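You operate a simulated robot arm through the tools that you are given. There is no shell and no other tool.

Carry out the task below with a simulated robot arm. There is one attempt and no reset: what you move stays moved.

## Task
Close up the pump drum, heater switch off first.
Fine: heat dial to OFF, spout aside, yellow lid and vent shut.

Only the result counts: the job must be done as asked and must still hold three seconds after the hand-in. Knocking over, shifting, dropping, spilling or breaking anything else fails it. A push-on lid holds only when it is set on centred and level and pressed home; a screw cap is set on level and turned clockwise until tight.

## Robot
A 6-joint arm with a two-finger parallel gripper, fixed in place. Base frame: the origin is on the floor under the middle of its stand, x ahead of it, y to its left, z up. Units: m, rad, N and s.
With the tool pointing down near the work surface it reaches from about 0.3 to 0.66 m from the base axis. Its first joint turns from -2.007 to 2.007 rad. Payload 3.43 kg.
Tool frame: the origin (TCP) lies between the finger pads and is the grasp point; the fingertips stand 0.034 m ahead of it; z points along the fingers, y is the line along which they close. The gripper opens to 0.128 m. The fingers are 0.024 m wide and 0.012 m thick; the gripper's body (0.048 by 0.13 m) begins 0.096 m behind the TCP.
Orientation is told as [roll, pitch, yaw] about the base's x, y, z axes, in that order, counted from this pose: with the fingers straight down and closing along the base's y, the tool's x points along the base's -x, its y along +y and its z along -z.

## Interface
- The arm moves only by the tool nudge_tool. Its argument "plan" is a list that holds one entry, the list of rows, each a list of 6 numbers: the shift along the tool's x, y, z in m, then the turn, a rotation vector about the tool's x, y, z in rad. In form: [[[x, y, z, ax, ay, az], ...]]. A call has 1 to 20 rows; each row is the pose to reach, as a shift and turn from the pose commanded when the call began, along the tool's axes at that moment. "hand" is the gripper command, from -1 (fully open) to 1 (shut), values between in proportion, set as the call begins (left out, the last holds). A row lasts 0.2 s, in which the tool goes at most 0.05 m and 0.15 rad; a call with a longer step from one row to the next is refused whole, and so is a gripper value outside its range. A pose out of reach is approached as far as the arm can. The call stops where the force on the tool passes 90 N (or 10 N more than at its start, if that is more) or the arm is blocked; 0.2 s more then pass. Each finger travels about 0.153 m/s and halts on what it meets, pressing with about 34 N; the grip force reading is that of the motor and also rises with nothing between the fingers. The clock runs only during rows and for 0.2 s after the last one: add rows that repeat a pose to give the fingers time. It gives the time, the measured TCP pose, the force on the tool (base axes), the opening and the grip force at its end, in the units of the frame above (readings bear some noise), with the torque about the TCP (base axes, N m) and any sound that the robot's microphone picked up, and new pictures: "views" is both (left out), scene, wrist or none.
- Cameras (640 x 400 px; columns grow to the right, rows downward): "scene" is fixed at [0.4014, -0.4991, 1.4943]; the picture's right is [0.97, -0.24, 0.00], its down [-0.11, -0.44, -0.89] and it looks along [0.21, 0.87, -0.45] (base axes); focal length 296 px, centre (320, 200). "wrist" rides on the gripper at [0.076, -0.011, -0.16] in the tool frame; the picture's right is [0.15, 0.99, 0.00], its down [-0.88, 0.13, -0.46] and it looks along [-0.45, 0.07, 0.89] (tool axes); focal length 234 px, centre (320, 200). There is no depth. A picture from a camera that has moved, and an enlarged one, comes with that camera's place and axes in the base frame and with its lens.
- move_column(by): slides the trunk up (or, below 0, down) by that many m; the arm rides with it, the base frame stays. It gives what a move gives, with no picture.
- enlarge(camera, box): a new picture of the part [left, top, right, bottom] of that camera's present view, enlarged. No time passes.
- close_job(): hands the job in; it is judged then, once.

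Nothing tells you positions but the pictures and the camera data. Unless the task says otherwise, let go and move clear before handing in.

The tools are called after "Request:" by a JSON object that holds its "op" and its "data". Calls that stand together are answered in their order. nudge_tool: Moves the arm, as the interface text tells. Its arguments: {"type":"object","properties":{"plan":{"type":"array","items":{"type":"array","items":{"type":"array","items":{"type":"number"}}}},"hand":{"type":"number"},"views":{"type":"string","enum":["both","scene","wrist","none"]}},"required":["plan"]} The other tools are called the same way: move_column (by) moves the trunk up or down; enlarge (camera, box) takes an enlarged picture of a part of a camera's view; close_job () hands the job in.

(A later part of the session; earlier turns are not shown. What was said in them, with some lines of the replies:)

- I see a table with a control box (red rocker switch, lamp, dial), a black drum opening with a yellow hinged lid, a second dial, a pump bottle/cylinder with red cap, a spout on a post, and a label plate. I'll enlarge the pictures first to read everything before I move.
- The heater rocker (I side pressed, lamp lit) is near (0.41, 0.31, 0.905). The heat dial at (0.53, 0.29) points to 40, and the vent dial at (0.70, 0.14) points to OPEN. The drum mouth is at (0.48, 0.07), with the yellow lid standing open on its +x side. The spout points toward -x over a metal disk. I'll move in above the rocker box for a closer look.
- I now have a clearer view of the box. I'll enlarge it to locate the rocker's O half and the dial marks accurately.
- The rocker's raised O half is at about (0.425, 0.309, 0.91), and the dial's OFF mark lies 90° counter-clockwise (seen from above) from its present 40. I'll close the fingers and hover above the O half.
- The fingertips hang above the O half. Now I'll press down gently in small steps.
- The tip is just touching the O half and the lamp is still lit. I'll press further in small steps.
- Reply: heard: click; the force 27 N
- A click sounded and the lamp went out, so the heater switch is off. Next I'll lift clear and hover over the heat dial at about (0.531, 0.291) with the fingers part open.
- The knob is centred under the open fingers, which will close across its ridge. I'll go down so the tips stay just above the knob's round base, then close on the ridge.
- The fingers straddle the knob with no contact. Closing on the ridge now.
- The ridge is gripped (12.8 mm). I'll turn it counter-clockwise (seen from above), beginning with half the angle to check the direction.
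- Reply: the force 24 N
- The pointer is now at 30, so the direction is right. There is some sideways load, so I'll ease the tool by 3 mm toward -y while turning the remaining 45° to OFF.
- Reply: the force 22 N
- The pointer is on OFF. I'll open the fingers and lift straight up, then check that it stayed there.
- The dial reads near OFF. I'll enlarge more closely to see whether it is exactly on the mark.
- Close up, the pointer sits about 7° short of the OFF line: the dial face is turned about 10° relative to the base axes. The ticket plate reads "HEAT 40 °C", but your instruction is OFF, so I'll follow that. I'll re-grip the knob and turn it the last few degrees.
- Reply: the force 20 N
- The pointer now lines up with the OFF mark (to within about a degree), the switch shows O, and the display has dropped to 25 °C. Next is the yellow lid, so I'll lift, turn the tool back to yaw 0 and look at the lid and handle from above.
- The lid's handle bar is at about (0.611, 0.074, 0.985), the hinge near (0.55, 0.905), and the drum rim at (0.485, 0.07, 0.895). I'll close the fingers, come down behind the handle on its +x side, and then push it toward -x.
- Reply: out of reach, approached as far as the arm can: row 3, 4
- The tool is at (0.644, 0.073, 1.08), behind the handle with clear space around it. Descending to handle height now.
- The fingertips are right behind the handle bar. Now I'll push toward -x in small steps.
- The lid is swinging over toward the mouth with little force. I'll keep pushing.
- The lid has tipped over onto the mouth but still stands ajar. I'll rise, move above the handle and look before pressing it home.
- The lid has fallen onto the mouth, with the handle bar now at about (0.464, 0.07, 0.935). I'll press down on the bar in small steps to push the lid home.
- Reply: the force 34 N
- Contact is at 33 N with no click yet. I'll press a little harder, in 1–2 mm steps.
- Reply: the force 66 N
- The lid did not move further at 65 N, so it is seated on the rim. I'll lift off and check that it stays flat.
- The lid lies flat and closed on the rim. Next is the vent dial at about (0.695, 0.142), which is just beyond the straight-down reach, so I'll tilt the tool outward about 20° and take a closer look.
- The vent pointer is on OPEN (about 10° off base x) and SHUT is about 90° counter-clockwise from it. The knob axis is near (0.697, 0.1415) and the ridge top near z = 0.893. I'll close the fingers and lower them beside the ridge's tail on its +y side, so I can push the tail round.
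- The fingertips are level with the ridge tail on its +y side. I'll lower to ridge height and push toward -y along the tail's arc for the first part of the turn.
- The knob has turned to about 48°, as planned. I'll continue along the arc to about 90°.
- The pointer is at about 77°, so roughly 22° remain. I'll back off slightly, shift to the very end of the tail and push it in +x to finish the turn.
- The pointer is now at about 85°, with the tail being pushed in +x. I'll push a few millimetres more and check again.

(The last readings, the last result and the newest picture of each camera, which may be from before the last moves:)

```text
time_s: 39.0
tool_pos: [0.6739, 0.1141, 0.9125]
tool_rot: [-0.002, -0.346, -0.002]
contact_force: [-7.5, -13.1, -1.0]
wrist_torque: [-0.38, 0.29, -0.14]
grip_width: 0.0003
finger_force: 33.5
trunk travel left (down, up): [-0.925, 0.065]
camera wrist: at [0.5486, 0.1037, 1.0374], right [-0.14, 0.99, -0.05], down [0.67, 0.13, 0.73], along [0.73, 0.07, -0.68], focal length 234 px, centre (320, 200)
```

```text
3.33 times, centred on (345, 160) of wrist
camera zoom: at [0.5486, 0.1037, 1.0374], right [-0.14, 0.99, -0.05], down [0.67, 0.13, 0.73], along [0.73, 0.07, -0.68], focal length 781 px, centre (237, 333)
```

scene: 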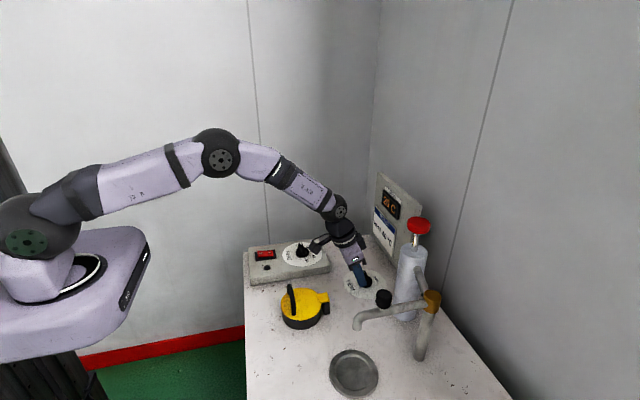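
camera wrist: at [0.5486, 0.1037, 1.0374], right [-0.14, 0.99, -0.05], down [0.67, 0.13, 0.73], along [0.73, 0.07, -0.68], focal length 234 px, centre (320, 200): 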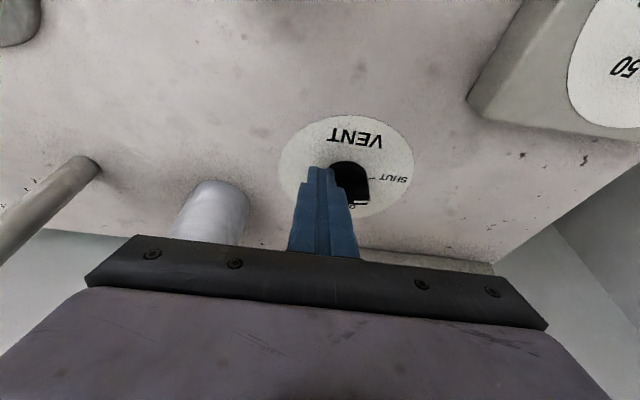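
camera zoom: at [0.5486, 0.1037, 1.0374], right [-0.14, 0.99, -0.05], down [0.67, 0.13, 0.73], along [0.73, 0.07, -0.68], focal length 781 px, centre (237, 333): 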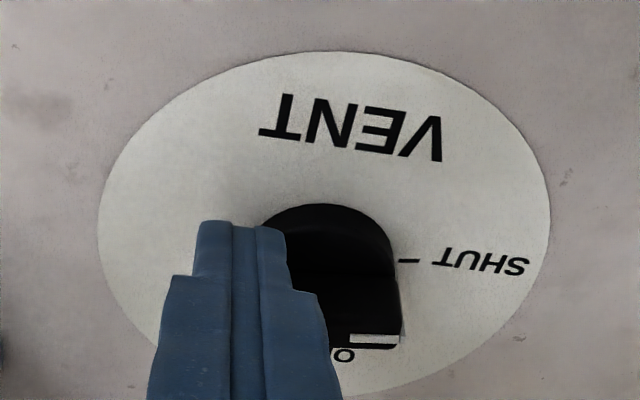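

The pointer is close to the SHUT line. I'll back away from the knob, lift, open the fingers and look at the dial unobstructed.

Request:
{"op": "nudge_tool", "data": {"plan": [[[0.01, -0.002, -0.0035, 0, 0, 0], [0.0188, -0.005, -0.0069, 0, 0, 0], [0.0188, -0.005, -0.05, 0, 0, 0], [0.0188, -0.005, -0.09, 0, 0, 0], [0.02, 0.015, -0.13, 0, 0, 0], [0.02, 0.035, -0.165, 0, 0, 0], [0.02, 0.035, -0.165, 0, 0, 0]]], "hand": 1, "views": "none"}}

Request:
{"op": "nudge_tool", "data": {"plan": [[[0, 0, 0, 0, 0, 0], [0, 0, 0, 0, 0, 0]]], "hand": -1, "views": "both"}}

Request:
{"op": "enlarge", "data": {"camera": "wrist", "box": [260, 90, 380, 200]}}

Request:
{"op": "enlarge", "data": {"camera": "scene", "box": [340, 262, 392, 300]}}

```text
time_s: 40.6
tool_pos: [0.6008, 0.1524, 1.0617]
tool_rot: [-0.001, -0.349, 0.001]
contact_force: [0.1, 0.4, 0.3]
wrist_torque: [-0.01, 0.02, 0.0]
grip_width: 0.0
finger_force: 33.2
trunk travel left (down, up): [-0.925, 0.065]
```

```text
time_s: 41.2
tool_pos: [0.6011, 0.1533, 1.0629]
tool_rot: [-0.001, -0.349, 0.0]
contact_force: [-0.9, 0.0, -0.3]
wrist_torque: [-0.02, 0.0, 0.01]
grip_width: 0.1283
finger_force: 0.0
trunk travel left (down, up): [-0.925, 0.065]
camera wrist: at [0.4749, 0.1414, 1.1863], right [-0.14, 0.99, -0.05], down [0.67, 0.13, 0.73], along [0.73, 0.07, -0.68], focal length 234 px, centre (320, 200)
```

scene: 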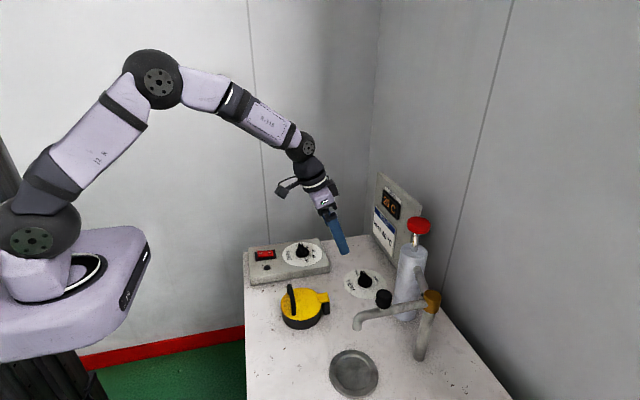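
wrist: 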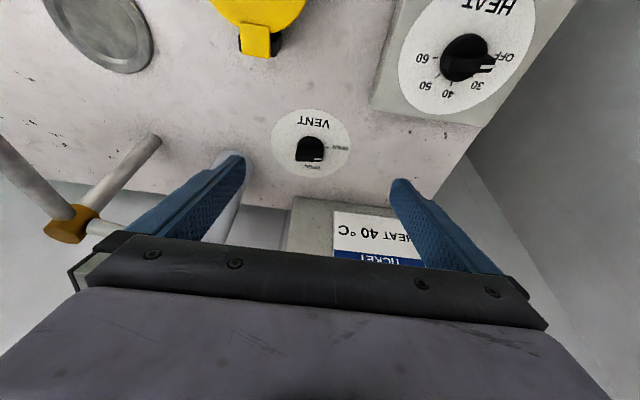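

```text
3.64 times, centred on (320, 145) of wrist
camera zoom: at [0.4749, 0.1414, 1.1863], right [-0.14, 0.99, -0.05], down [0.67, 0.13, 0.73], along [0.73, 0.07, -0.68], focal length 852 px, centre (320, 400)
```

zoom: 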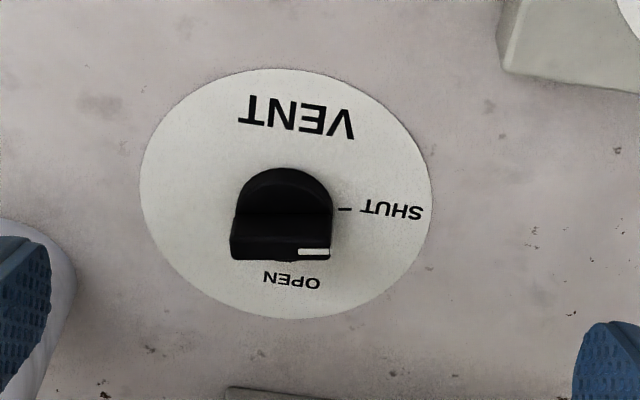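

```text
10.53 times, centred on (366, 281) of scene
camera zoom: at [0.4014, -0.4991, 1.4943], right [0.97, -0.24, 0.0], down [-0.11, -0.44, -0.89], along [0.21, 0.87, -0.45], focal length 3119 px, centre (-164, -653)
```

zoom: 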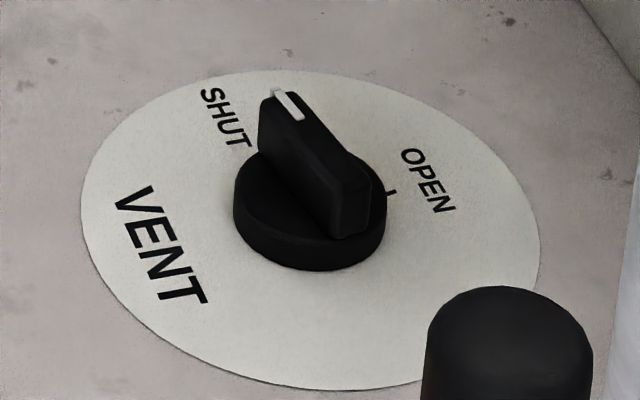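

The vent pointer is now lined up with SHUT. The spout is next, so I'll enlarge the scene view around it to look for marks or stops and decide which way is aside.

Request:
{"op": "enlarge", "data": {"camera": "scene", "box": [310, 250, 480, 400]}}

Request:
{"op": "enlarge", "data": {"camera": "wrist", "box": [0, 0, 260, 260]}}

Request:
{"op": "enlarge", "data": {"camera": "scene", "box": [370, 200, 450, 380]}}

```text
2.67 times, centred on (395, 325) of scene
camera zoom: at [0.4014, -0.4991, 1.4943], right [0.97, -0.24, 0.0], down [-0.11, -0.44, -0.89], along [0.21, 0.87, -0.45], focal length 790 px, centre (120, -133)
```

zoom: 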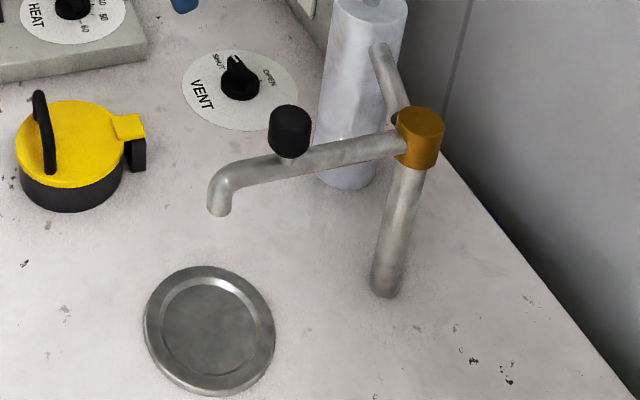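

```text
1.54 times, centred on (130, 130) of wrist
camera zoom: at [0.4749, 0.1414, 1.1863], right [-0.14, 0.99, -0.05], down [0.67, 0.13, 0.73], along [0.73, 0.07, -0.68], focal length 360 px, centre (612, 308)
```

zoom: 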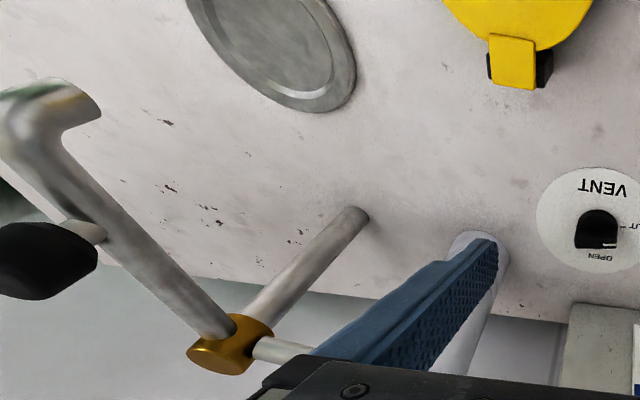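

```text
2.22 times, centred on (410, 290) of scene
camera zoom: at [0.4014, -0.4991, 1.4943], right [0.97, -0.24, 0.0], down [-0.11, -0.44, -0.89], along [0.21, 0.87, -0.45], focal length 658 px, centre (120, 0)
```

zoom: 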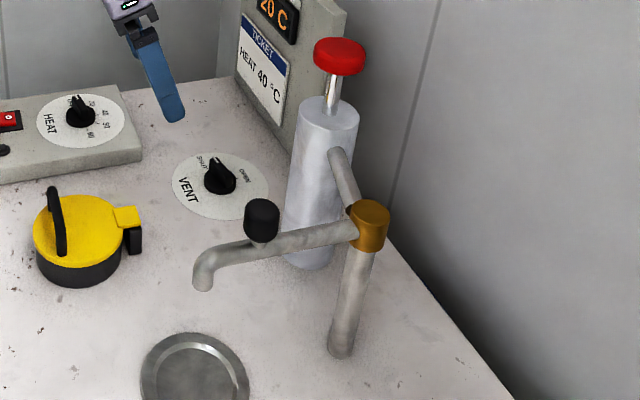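

The spout points toward -x over the metal disk, pivoting on a post at (0.727, -0.12), with its black grip knob at about (0.621, -0.112, 1.07). Swinging it toward -y takes it away from the drum, vent and pump, so that's the way I'll go. I'll hover above the knob with the tool tilted for the longer reach and the fingers part open.

Request:
{"op": "nudge_tool", "data": {"plan": [[[-0.0085, -0.0377, -0.018, 0, -0.02, 0], [-0.0169, -0.0754, -0.0361, 0, -0.04, 0], [-0.0254, -0.1131, -0.0541, 0, -0.06, 0], [-0.0339, -0.1509, -0.0722, 0, -0.085, 0], [-0.0424, -0.1886, -0.0902, 0, -0.11, 0], [-0.0508, -0.2263, -0.1083, 0, -0.13, 0], [-0.0593, -0.264, -0.1263, 0, -0.15, 0], [-0.0593, -0.264, -0.1263, 0, -0.15, 0]]], "hand": -0.1, "views": "both"}}

Request:
{"op": "enlarge", "data": {"camera": "wrist", "box": [200, 50, 440, 250]}}

Request:
{"op": "enlarge", "data": {"camera": "scene", "box": [310, 200, 480, 360]}}

```text
time_s: 43.0
tool_pos: [0.6114, -0.1121, 1.2002]
tool_rot: [0.0, -0.499, 0.0]
contact_force: [0.2, -0.5, -0.7]
wrist_torque: [0.03, -0.01, -0.01]
grip_width: 0.0704
finger_force: 0.0
trunk travel left (down, up): [-0.925, 0.065]
camera wrist: at [0.4691, -0.1225, 1.3044], right [-0.13, 0.99, -0.07], down [0.55, 0.13, 0.82], along [0.82, 0.07, -0.57], focal length 234 px, centre (320, 200)
```

scene: 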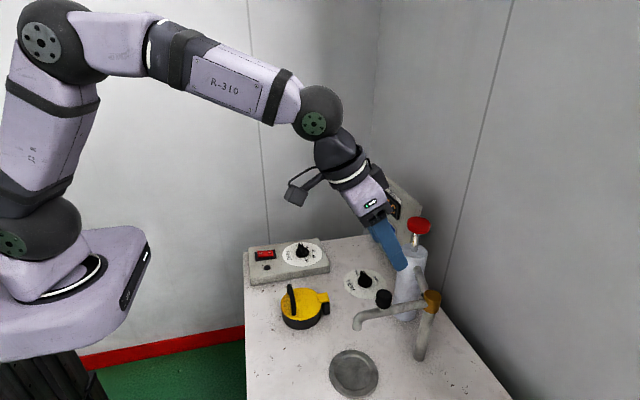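
wrist: 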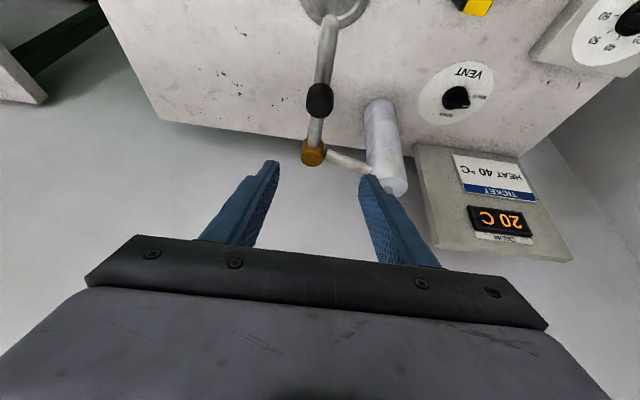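

```text
2.00 times, centred on (320, 150) of wrist
camera zoom: at [0.4691, -0.1225, 1.3044], right [-0.13, 0.99, -0.07], down [0.55, 0.13, 0.82], along [0.82, 0.07, -0.57], focal length 468 px, centre (320, 300)
```

zoom: 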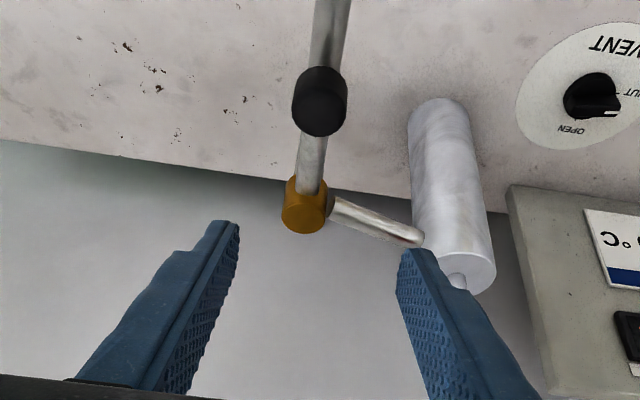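

```text
2.50 times, centred on (395, 280) of scene
camera zoom: at [0.4014, -0.4991, 1.4943], right [0.97, -0.24, 0.0], down [-0.11, -0.44, -0.89], along [0.21, 0.87, -0.45], focal length 741 px, centre (132, 0)
```

zoom: 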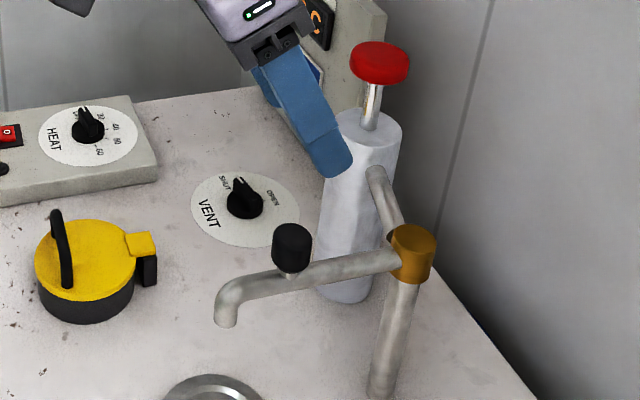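

The knob is centred between the fingers at about (0.619, -0.117, 1.068). I'll descend vertically so the fingers straddle it, tips above the pipe.

Request:
{"op": "nudge_tool", "data": {"plan": [[[0.019, -0.005, 0.0333, 0, 0, 0], [0.0379, -0.005, 0.0666, 0, 0, 0], [0.05, -0.005, 0.088, 0, 0, 0], [0.0569, -0.005, 0.0999, 0, 0, 0], [0.0569, -0.005, 0.0999, 0, 0, 0]]], "hand": -0.1, "views": "both"}}

Request:
{"op": "enlarge", "data": {"camera": "scene", "box": [330, 220, 450, 340]}}

Request:
{"op": "enlarge", "data": {"camera": "wrist", "box": [200, 50, 440, 250]}}

```text
time_s: 44.2
tool_pos: [0.6094, -0.1171, 1.0856]
tool_rot: [0.0, -0.501, -0.002]
contact_force: [0.4, -0.3, -1.2]
wrist_torque: [0.05, 0.0, 0.0]
grip_width: 0.0703
finger_force: 0.0
trunk travel left (down, up): [-0.925, 0.065]
camera wrist: at [0.467, -0.128, 1.1893], right [-0.13, 0.99, -0.07], down [0.55, 0.13, 0.82], along [0.82, 0.07, -0.56], focal length 234 px, centre (320, 200)
```

scene: 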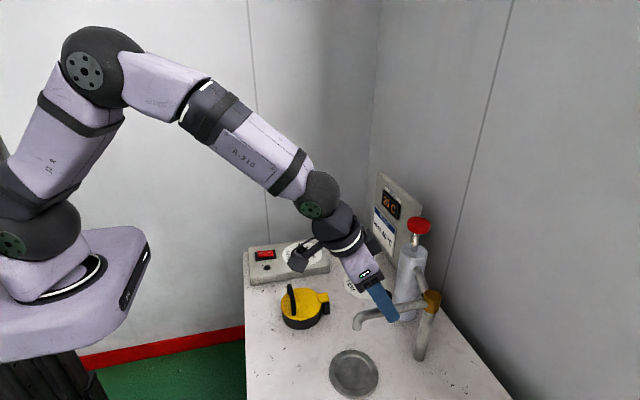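
wrist: 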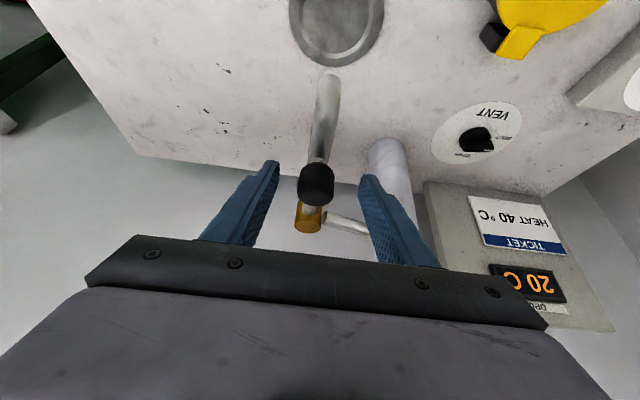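

```text
3.33 times, centred on (390, 280) of scene
camera zoom: at [0.4014, -0.4991, 1.4943], right [0.97, -0.24, 0.0], down [-0.11, -0.44, -0.89], along [0.21, 0.87, -0.45], focal length 988 px, centre (87, -67)
```

zoom: 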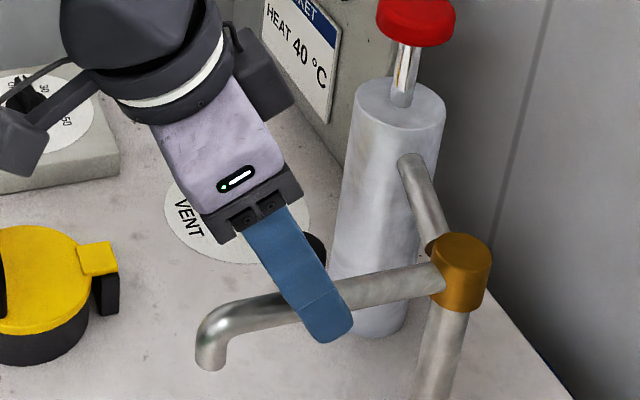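

```text
2.00 times, centred on (320, 150) of wrist
camera zoom: at [0.467, -0.128, 1.1893], right [-0.13, 0.99, -0.07], down [0.55, 0.13, 0.82], along [0.82, 0.07, -0.56], focal length 468 px, centre (320, 300)
```

zoom: 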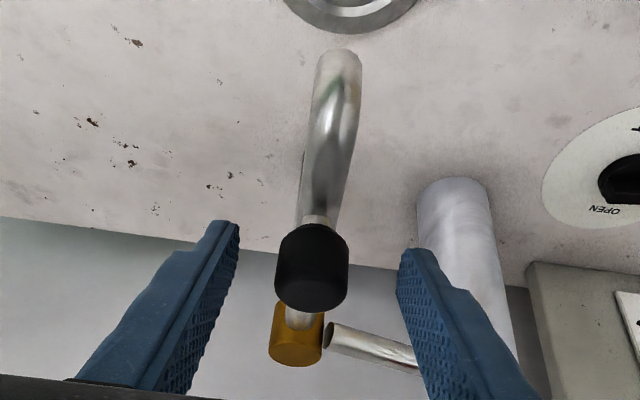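

The fingers straddle the grip knob without contact. Closing on it now.

Request:
{"op": "nudge_tool", "data": {"plan": [[[0, -0.002, 0, 0, 0, 0], [0, -0.002, 0, 0, 0, 0], [0, -0.002, 0, 0, 0, 0]]], "hand": 1, "views": "both"}}

Request:
{"op": "enlarge", "data": {"camera": "scene", "box": [330, 220, 450, 340]}}

```text
time_s: 45.0
tool_pos: [0.6104, -0.1205, 1.086]
tool_rot: [0.0, -0.498, -0.003]
contact_force: [-0.3, -4.6, -0.7]
wrist_torque: [-0.1, -0.01, -0.12]
grip_width: 0.0294
finger_force: 44.8
trunk travel left (down, up): [-0.925, 0.065]
camera wrist: at [0.4672, -0.1308, 1.1893], right [-0.13, 0.99, -0.07], down [0.55, 0.13, 0.82], along [0.82, 0.07, -0.57], focal length 234 px, centre (320, 200)
```

scene: 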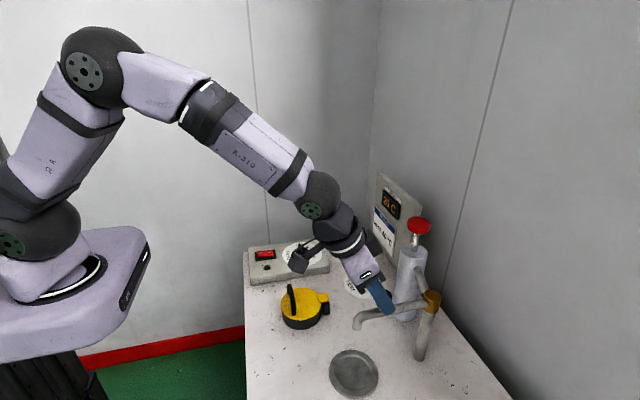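
wrist: 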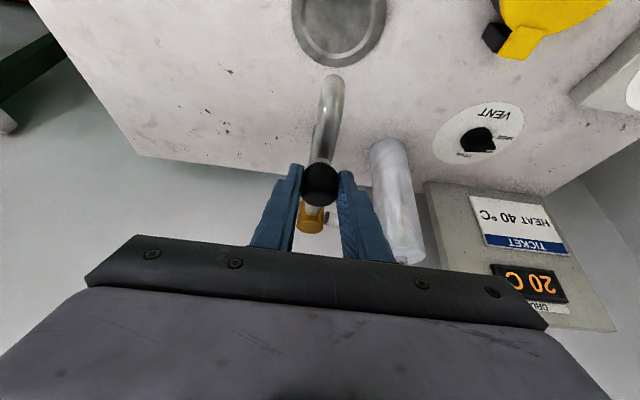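

```text
3.33 times, centred on (390, 280) of scene
camera zoom: at [0.4014, -0.4991, 1.4943], right [0.97, -0.24, 0.0], down [-0.11, -0.44, -0.89], along [0.21, 0.87, -0.45], focal length 988 px, centre (87, -67)
```

zoom: 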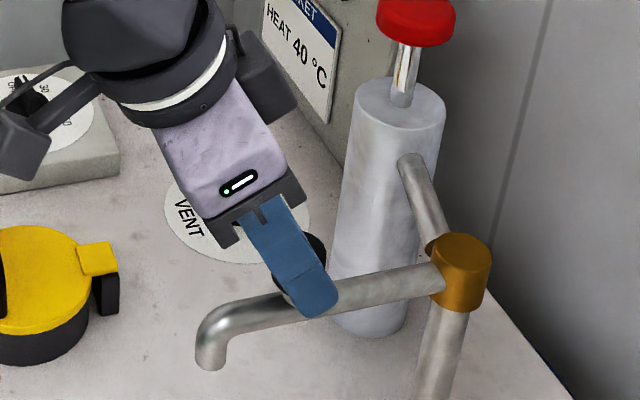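

The knob is held (29 mm). I'll swing the spout along its arc toward -y, turning the tool with it, and do the first 24° to check the resistance.

Request:
{"op": "nudge_tool", "data": {"plan": [[[-0.0002, -0.0077, 0.0001, 0, 0, -0.07], [-0.0009, -0.0153, 0.0005, 0, 0, -0.1396], [-0.0021, -0.0229, 0.0012, 0, 0, -0.21], [-0.0037, -0.0303, 0.002, 0, 0, -0.2793], [-0.0058, -0.0376, 0.0032, 0, 0, -0.349], [-0.0083, -0.0447, 0.0046, 0, 0, -0.4189]]], "hand": 1, "views": "both"}}

Request:
{"op": "enlarge", "data": {"camera": "scene", "box": [330, 220, 470, 360]}}

```text
time_s: 46.4
tool_pos: [0.6193, -0.1645, 1.0838]
tool_rot: [-0.219, -0.451, 0.468]
contact_force: [-1.9, -0.2, -1.1]
wrist_torque: [1.41, 0.22, 0.03]
grip_width: 0.0319
finger_force: 44.8
trunk travel left (down, up): [-0.925, 0.065]
camera wrist: at [0.4862, -0.2051, 1.1943], right [-0.47, 0.84, -0.26], down [0.44, 0.48, 0.76], along [0.76, 0.24, -0.6], focal length 234 px, centre (320, 200)
```

scene: 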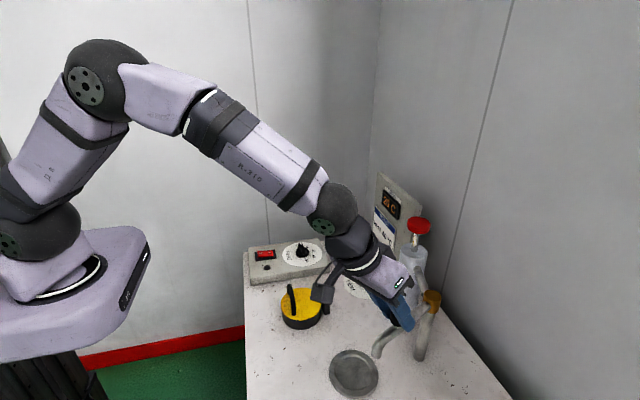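
wrist: 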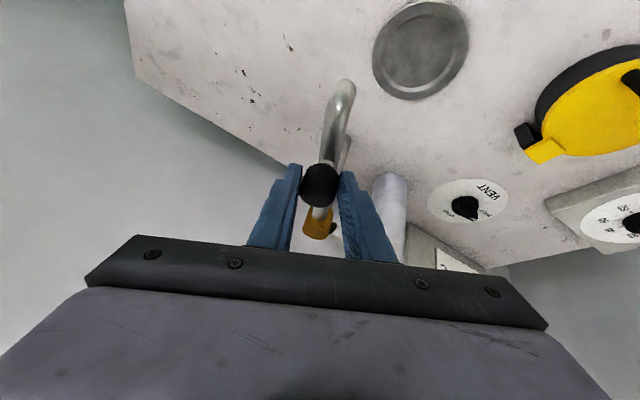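

```text
2.86 times, centred on (400, 290) of scene
camera zoom: at [0.4014, -0.4991, 1.4943], right [0.97, -0.24, 0.0], down [-0.11, -0.44, -0.89], along [0.21, 0.87, -0.45], focal length 847 px, centre (91, -57)
```

zoom: 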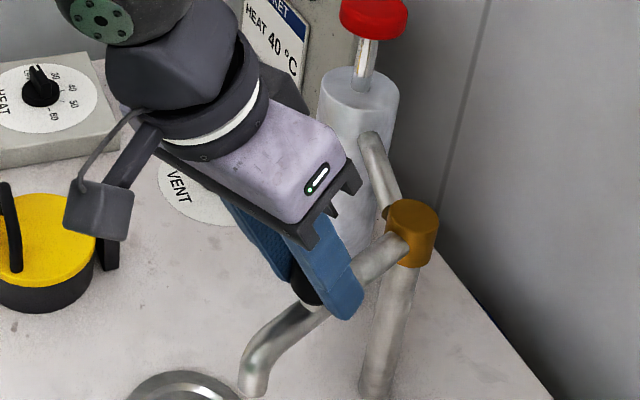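

The spout swings freely in this direction. I'll continue the arc to about 56°.

Request:
{"op": "nudge_tool", "data": {"plan": [[[-0.0001, -0.0075, 0.0017, 0, 0, -0.06], [-0.0003, -0.0149, 0.0034, 0, 0, -0.12], [-0.0014, -0.0222, 0.0056, 0, 0, -0.18], [-0.0025, -0.0295, 0.0078, 0, 0, -0.24], [-0.0045, -0.0365, 0.0103, 0, 0, -0.3], [-0.0065, -0.0434, 0.0129, 0, 0, -0.36], [-0.0094, -0.0499, 0.0158, 0, 0, -0.42], [-0.0124, -0.0563, 0.0187, 0, 0, -0.48]]], "hand": 1, "views": "both"}}

Request:
{"op": "enlarge", "data": {"camera": "scene", "box": [330, 220, 470, 360]}}

```text
time_s: 48.2
tool_pos: [0.6565, -0.211, 1.0857]
tool_rot: [-0.406, -0.304, 0.962]
contact_force: [-7.7, -3.1, -0.9]
wrist_torque: [1.22, 0.28, 0.44]
grip_width: 0.0341
finger_force: 45.5
trunk travel left (down, up): [-0.925, 0.065]
camera wrist: at [0.5479, -0.2776, 1.2072], right [-0.76, 0.5, -0.42], down [0.17, 0.77, 0.61], along [0.63, 0.39, -0.67], focal length 234 px, centre (320, 200)
```

scene: 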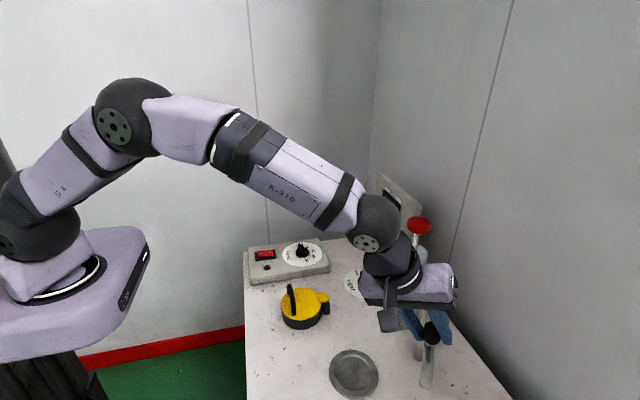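
wrist: 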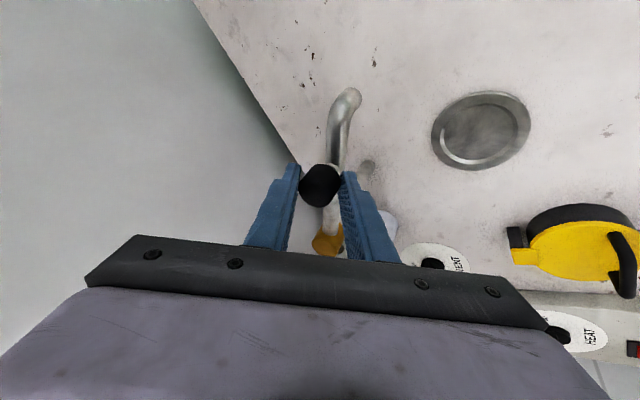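

```text
2.86 times, centred on (400, 290) of scene
camera zoom: at [0.4014, -0.4991, 1.4943], right [0.97, -0.24, 0.0], down [-0.11, -0.44, -0.89], along [0.21, 0.87, -0.45], focal length 847 px, centre (91, -57)
```

zoom: 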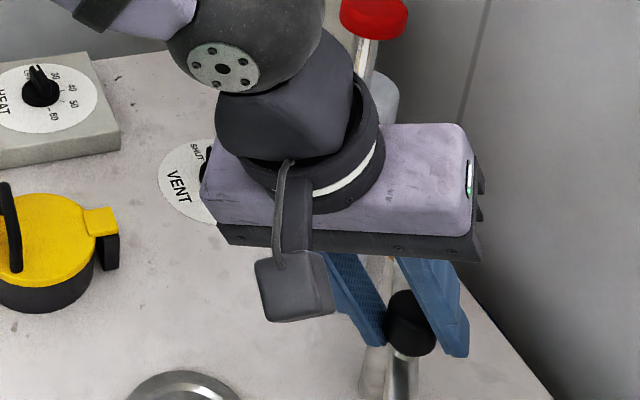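

The spout is at about 56° and moving easily. I'll continue to about 72° in small steps and watch the force for a stop.

Request:
{"op": "nudge_tool", "data": {"plan": [[[-0.0004, -0.007, 0.0031, 0, 0, -0.04], [-0.0013, -0.0139, 0.0064, 0, 0, -0.08], [-0.0026, -0.0207, 0.0097, 0, 0, -0.12], [-0.0045, -0.0273, 0.0132, 0, 0, -0.16]]], "hand": 1, "views": "none"}}

```text
time_s: 49.2
tool_pos: [0.685, -0.2238, 1.086]
tool_rot: [-0.446, -0.238, 1.114]
contact_force: [-11.0, -4.2, -2.1]
wrist_torque: [0.38, 0.62, 0.88]
grip_width: 0.0342
finger_force: 44.8
trunk travel left (down, up): [-0.925, 0.065]
```

Forces stay low (about 12 N). I'll carry on to about 88°.

Request:
{"op": "nudge_tool", "data": {"plan": [[[-0.0013, -0.0067, 0.0035, 0, 0, -0.04], [-0.0032, -0.0132, 0.0071, 0, 0, -0.08], [-0.0055, -0.0196, 0.0108, 0, 0, -0.12], [-0.0083, -0.0257, 0.0145, 0, 0, -0.16]]], "hand": 1, "views": "both"}}

Request:
{"op": "enlarge", "data": {"camera": "scene", "box": [330, 220, 490, 380]}}

```text
time_s: 50.2
tool_pos: [0.6953, -0.2269, 1.0861]
tool_rot: [-0.446, -0.167, 1.262]
contact_force: [-72.8, 5.2, 10.0]
wrist_torque: [0.25, 1.69, 0.08]
grip_width: 0.0345
finger_force: 45.7
trunk travel left (down, up): [-0.925, 0.065]
camera wrist: at [0.6091, -0.3029, 1.22], right [-0.87, 0.2, -0.44], down [-0.05, 0.87, 0.5], along [0.49, 0.46, -0.75], focal length 234 px, centre (320, 200)
```

scene: 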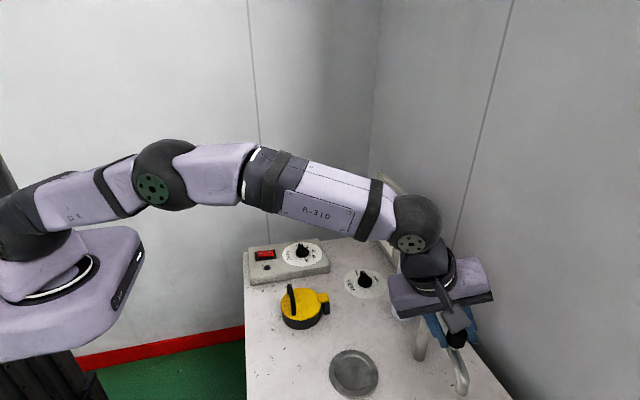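
wrist: 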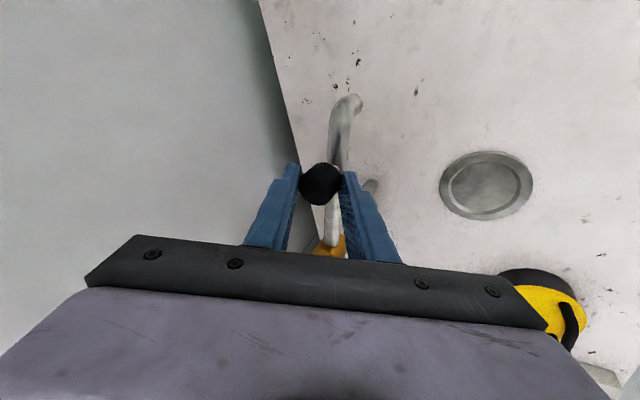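

```text
2.50 times, centred on (410, 300) of scene
camera zoom: at [0.4014, -0.4991, 1.4943], right [0.97, -0.24, 0.0], down [-0.11, -0.44, -0.89], along [0.21, 0.87, -0.45], focal length 741 px, centre (95, -50)
```

zoom: 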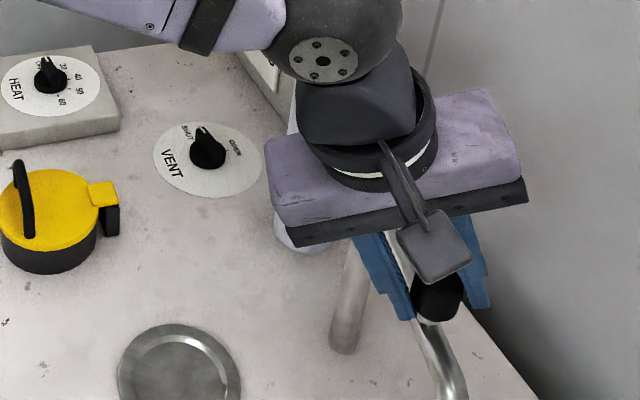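

The force jumped to about 73 N near 77–80° of swing, so the spout has met its end stop and is fully aside. I'll relieve the load, open the fingers and check the picture before withdrawing.

Request:
{"op": "nudge_tool", "data": {"plan": [[[0.0027, 0.0086, -0.0049, 0, 0, 0], [0.0053, 0.0172, -0.0098, 0, 0, 0], [0.0053, 0.0172, -0.0098, 0, 0, 0]]], "hand": 1, "views": "none"}}

Request:
{"op": "nudge_tool", "data": {"plan": [[[0, 0, 0, 0, 0, 0], [0, 0, 0, 0, 0, 0]]], "hand": -0.1, "views": "both"}}

Request:
{"op": "enlarge", "data": {"camera": "wrist", "box": [200, 50, 440, 270]}}

```text
time_s: 51.0
tool_pos: [0.6942, -0.225, 1.0851]
tool_rot: [-0.472, -0.167, 1.261]
contact_force: [-16.1, 3.7, -5.8]
wrist_torque: [0.48, 0.43, 0.19]
grip_width: 0.0347
finger_force: 44.8
trunk travel left (down, up): [-0.925, 0.065]
```

```text
time_s: 51.6
tool_pos: [0.6974, -0.2285, 1.0856]
tool_rot: [-0.476, -0.166, 1.258]
contact_force: [-0.2, -0.6, 0.4]
wrist_torque: [-0.01, -0.01, 0.0]
grip_width: 0.0703
finger_force: 0.1
trunk travel left (down, up): [-0.925, 0.065]
camera wrist: at [0.6064, -0.3028, 1.2185], right [-0.86, 0.2, -0.47], down [-0.06, 0.87, 0.49], along [0.51, 0.45, -0.74], focal length 234 px, centre (320, 200)
```

scene: 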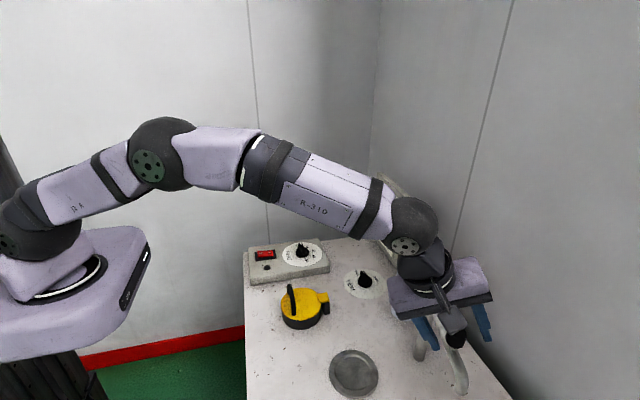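
wrist: 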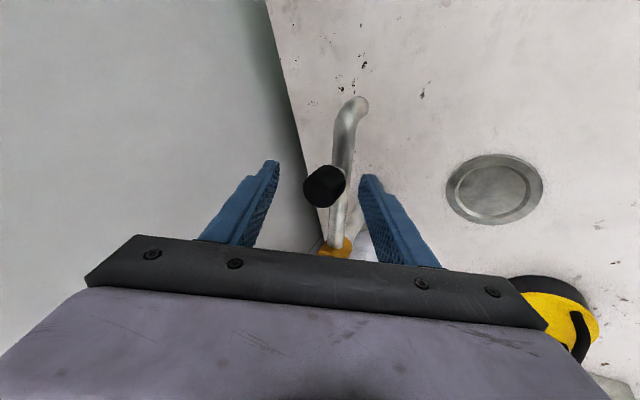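

```text
1.82 times, centred on (320, 160) of wrist
camera zoom: at [0.6064, -0.3028, 1.2185], right [-0.86, 0.2, -0.47], down [-0.06, 0.87, 0.49], along [0.51, 0.45, -0.74], focal length 426 px, centre (320, 273)
```

zoom: 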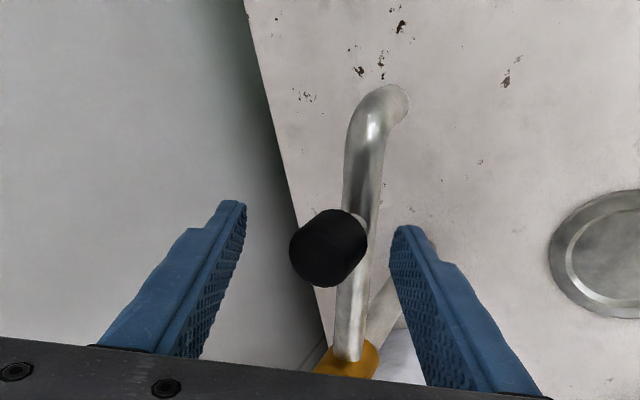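

The knob is free between the open fingers, and the spout stays aside, clear of the disk. I'll withdraw straight back along the tool axis.

Request:
{"op": "nudge_tool", "data": {"plan": [[[0, 0, -0.015, 0, 0, 0], [0, 0, -0.035, 0, 0, 0], [0, 0, -0.065, 0, 0, 0], [0, 0, -0.1, 0, 0, 0], [0, 0, -0.14, 0, 0, 0], [0, 0, -0.14, 0, 0, 0]]], "hand": -0.1, "views": "both"}}

Request:
{"op": "enlarge", "data": {"camera": "wrist", "box": [200, 0, 640, 270]}}

```text
time_s: 53.0
tool_pos: [0.628, -0.2285, 1.208]
tool_rot: [-0.474, -0.168, 1.259]
contact_force: [-0.9, -0.5, -0.4]
wrist_torque: [0.02, -0.01, 0.03]
grip_width: 0.0705
finger_force: 0.0
trunk travel left (down, up): [-0.925, 0.065]
camera wrist: at [0.5395, -0.3037, 1.3402], right [-0.86, 0.2, -0.47], down [-0.06, 0.87, 0.49], along [0.51, 0.45, -0.74], focal length 234 px, centre (320, 200)
```

scene: 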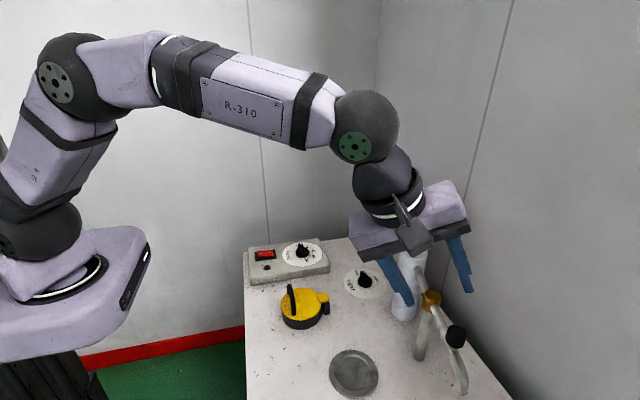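
wrist: 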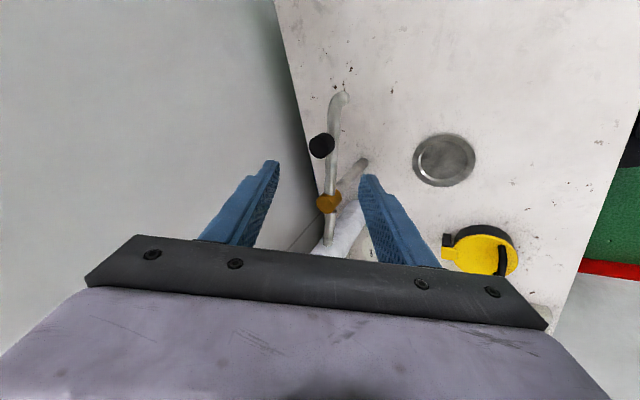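

```text
1.45 times, centred on (420, 135) of wrist
camera zoom: at [0.5395, -0.3037, 1.3402], right [-0.86, 0.2, -0.47], down [-0.06, 0.87, 0.49], along [0.51, 0.45, -0.74], focal length 341 px, centre (174, 294)
```

zoom: 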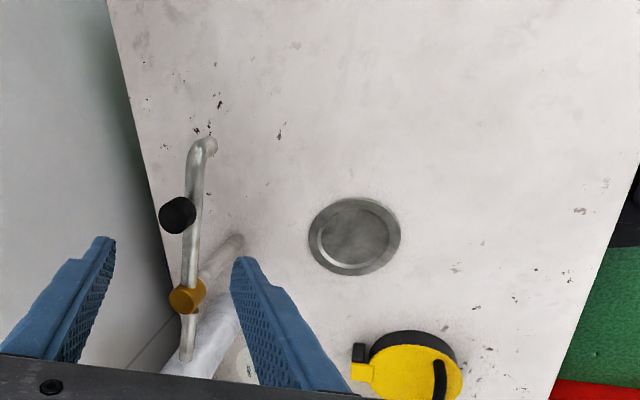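

The spout is parked aside. I'll retreat, untwisting and levelling the tool, then check every item once the view is clear.

Request:
{"op": "nudge_tool", "data": {"plan": [[[-0.0054, 0.011, -0.0122, 0, 0, 0.1354], [-0.0108, 0.0221, -0.0245, 0, 0, 0.2709], [-0.0162, 0.0331, -0.0367, 0, 0, 0.4063], [-0.0216, 0.0442, -0.049, 0, 0, 0.5417], [-0.0271, 0.0552, -0.0612, 0, 0, 0.6772], [-0.0325, 0.0663, -0.0735, 0, 0, 0.8126], [-0.0379, 0.0773, -0.0857, 0, 0, 0.948], [-0.0433, 0.0884, -0.098, 0, 0, 1.0835], [-0.0487, 0.0994, -0.1102, 0, 0, 1.2189], [-0.0487, 0.0994, -0.1102, 0, 0, 1.2189]]], "hand": -0.1, "views": "none"}}

Request:
{"op": "nudge_tool", "data": {"plan": [[[0.02, 0.01, -0.02, 0, 0.1, 0], [0.04, 0.02, -0.04, 0, 0.2, 0], [0.06, 0.03, -0.06, 0, 0.3, 0], [0.07, 0.04, -0.08, 0, 0.4, 0], [0.08, 0.05, -0.1, 0, 0.5, 0], [0.08, 0.05, -0.1, 0, 0.5, 0]]], "hand": -1, "views": "both"}}

Request:
{"op": "enlarge", "data": {"camera": "scene", "box": [240, 225, 400, 340]}}

Request:
{"op": "enlarge", "data": {"camera": "scene", "box": [310, 200, 500, 400]}}

Request:
{"op": "enlarge", "data": {"camera": "wrist", "box": [200, 60, 440, 260]}}

```text
time_s: 55.2
tool_pos: [0.5072, -0.1481, 1.2674]
tool_rot: [0.002, -0.5, -0.004]
contact_force: [0.3, -0.6, 0.0]
wrist_torque: [0.0, -0.01, -0.01]
grip_width: 0.0706
finger_force: 0.0
trunk travel left (down, up): [-0.925, 0.065]
```

```text
time_s: 56.6
tool_pos: [0.3896, -0.0969, 1.3192]
tool_rot: [0.0, 0.002, -0.002]
contact_force: [0.3, -0.9, 0.0]
wrist_torque: [0.02, -0.02, 0.0]
grip_width: 0.1281
finger_force: 0.1
trunk travel left (down, up): [-0.925, 0.065]
camera wrist: at [0.3149, -0.109, 1.4781], right [-0.15, 0.99, 0.0], down [0.88, 0.13, 0.45], along [0.45, 0.07, -0.89], focal length 234 px, centre (320, 200)
```

scene: 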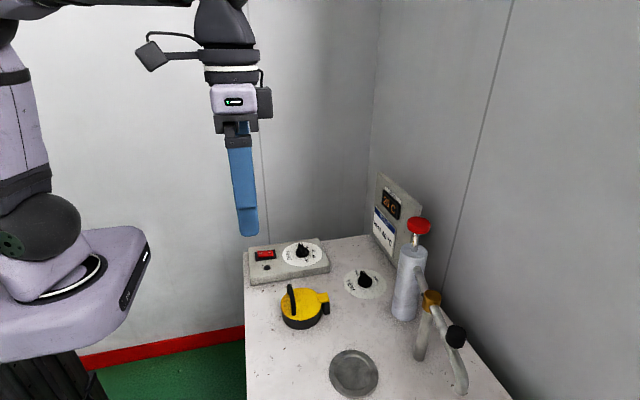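
wrist: 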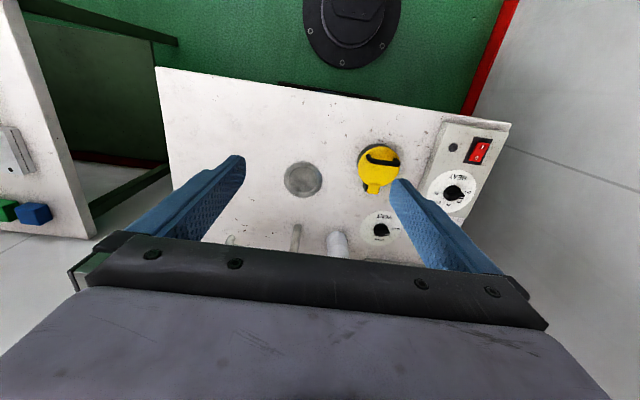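

```text
3.48 times, centred on (320, 282) of scene
camera zoom: at [0.4014, -0.4991, 1.4943], right [0.97, -0.24, 0.0], down [-0.11, -0.44, -0.89], along [0.21, 0.87, -0.45], focal length 1031 px, centre (320, -87)
```

zoom: 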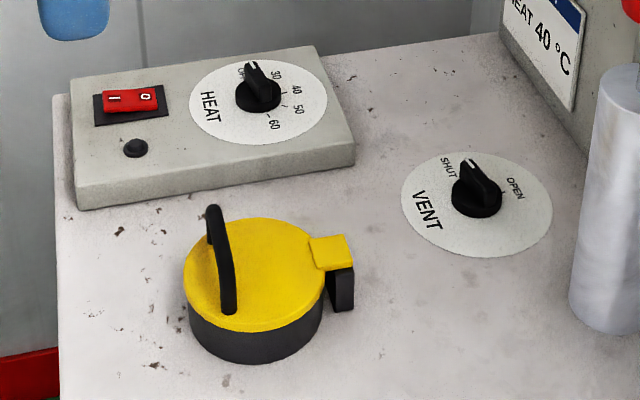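

```text
2.00 times, centred on (405, 300) of scene
camera zoom: at [0.4014, -0.4991, 1.4943], right [0.97, -0.24, 0.0], down [-0.11, -0.44, -0.89], along [0.21, 0.87, -0.45], focal length 593 px, centre (150, 0)
```

zoom: 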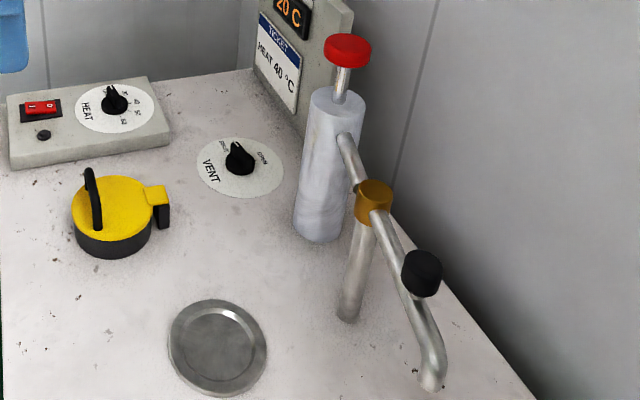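

```text
2.00 times, centred on (320, 160) of wrist
camera zoom: at [0.3149, -0.109, 1.4781], right [-0.15, 0.99, 0.0], down [0.88, 0.13, 0.45], along [0.45, 0.07, -0.89], focal length 468 px, centre (320, 280)
```

zoom: 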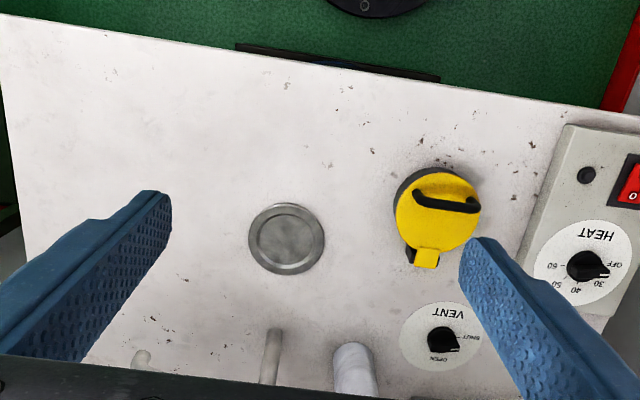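

The switch is on O, the lid is flat, the vent is on SHUT and the spout is aside over bare table. Before handing in, I'll check both dial pointers once more at high magnification.

Request:
{"op": "enlarge", "data": {"camera": "wrist", "box": [420, 160, 485, 220]}}

Request:
{"op": "enlarge", "data": {"camera": "scene", "box": [280, 235, 325, 270]}}

Request:
{"op": "enlarge", "data": {"camera": "wrist", "box": [355, 200, 415, 250]}}

Request:
{"op": "enlarge", "data": {"camera": "scene", "box": [340, 262, 392, 302]}}

Request:
{"op": "enlarge", "data": {"camera": "scene", "box": [275, 275, 340, 335]}}

```text
6.67 times, centred on (452, 190) of wrist
camera zoom: at [0.3149, -0.109, 1.4781], right [-0.15, 0.99, 0.0], down [0.88, 0.13, 0.45], along [0.45, 0.07, -0.89], focal length 1561 px, centre (-563, 267)
```

zoom: 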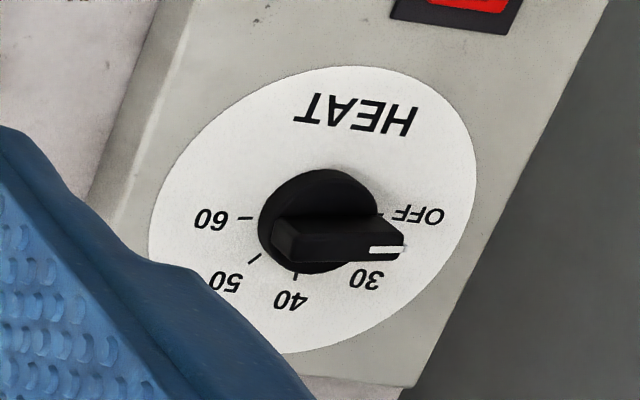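

```text
11.43 times, centred on (302, 252) of scene
camera zoom: at [0.4014, -0.4991, 1.4943], right [0.97, -0.24, 0.0], down [-0.11, -0.44, -0.89], along [0.21, 0.87, -0.45], focal length 3386 px, centre (520, -400)
```

zoom: 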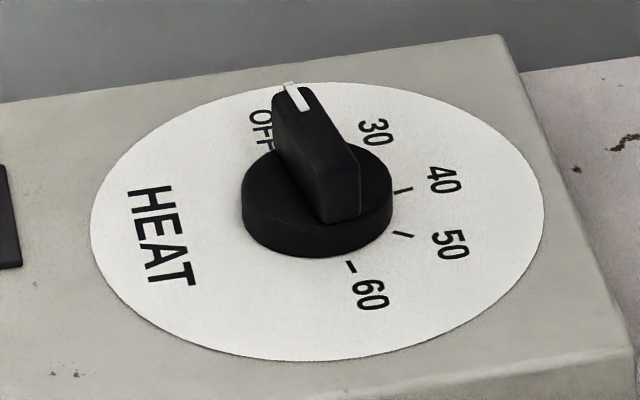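

```text
8.00 times, centred on (385, 225) of wrist
camera zoom: at [0.3149, -0.109, 1.4781], right [-0.15, 0.99, 0.0], down [0.88, 0.13, 0.45], along [0.45, 0.07, -0.89], focal length 1873 px, centre (-200, 0)
```

zoom: 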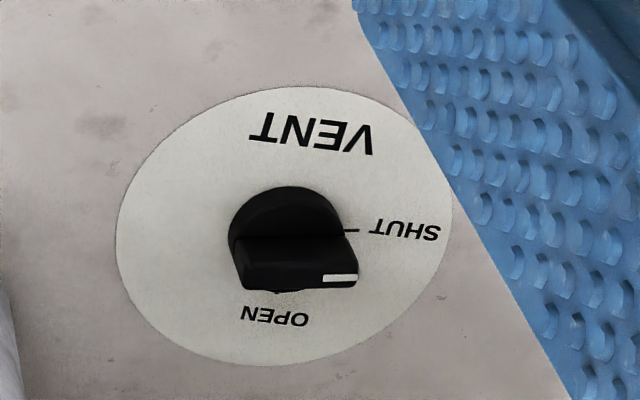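

```text
10.00 times, centred on (366, 282) of scene
camera zoom: at [0.4014, -0.4991, 1.4943], right [0.97, -0.24, 0.0], down [-0.11, -0.44, -0.89], along [0.21, 0.87, -0.45], focal length 2963 px, centre (-140, -620)
```

zoom: 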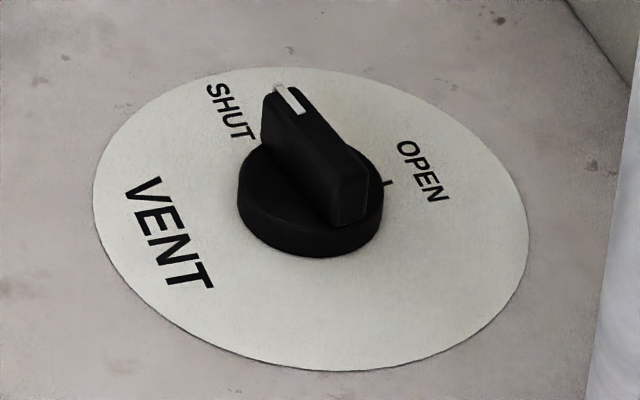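

```text
6.67 times, centred on (308, 305) of scene
camera zoom: at [0.4014, -0.4991, 1.4943], right [0.97, -0.24, 0.0], down [-0.11, -0.44, -0.89], along [0.21, 0.87, -0.45], focal length 1975 px, centre (403, -500)
```

zoom: 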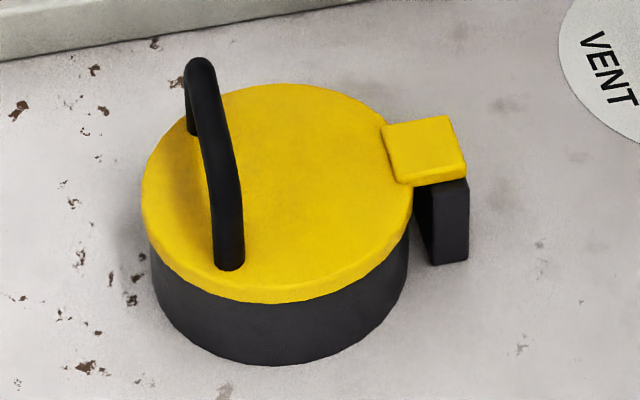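

All items check out. The heater switch is on O with the lamp dark, the heat pointer is parallel to the OFF line, and the vent pointer is on SHUT. The yellow lid is flat on its rim, the spout is at its stop away from the disk and drum, and nothing else has moved. The arm is clear, so I'm handing in.

Request:
{"op": "close_job", "data": {}}

```text
The job is handed in.
```

The pump drum is closed up and the job is handed in; I haven't had a result back from the judging.

- **Heater switch:** turned off first. It clicked and the lamp went out.
- **Heat dial:** on OFF. My first turn stopped about 7° short, so I re-gripped it and finished. The ticket plate reads "HEAT 40 °C", but I followed your instruction. The drum display read 20 °C at my last look.
- **Yellow lid:** closed and lying flat on the rim. I pressed it to about 65 N and it moved no further, but I heard no click.
- **Vent:** on SHUT.
- **Spout:** swung toward the robot's right, away from the drum, vent and pump, until it met its stop at about 77–80°.

In the final pictures nothing else had moved, and the arm had let go and was clear.
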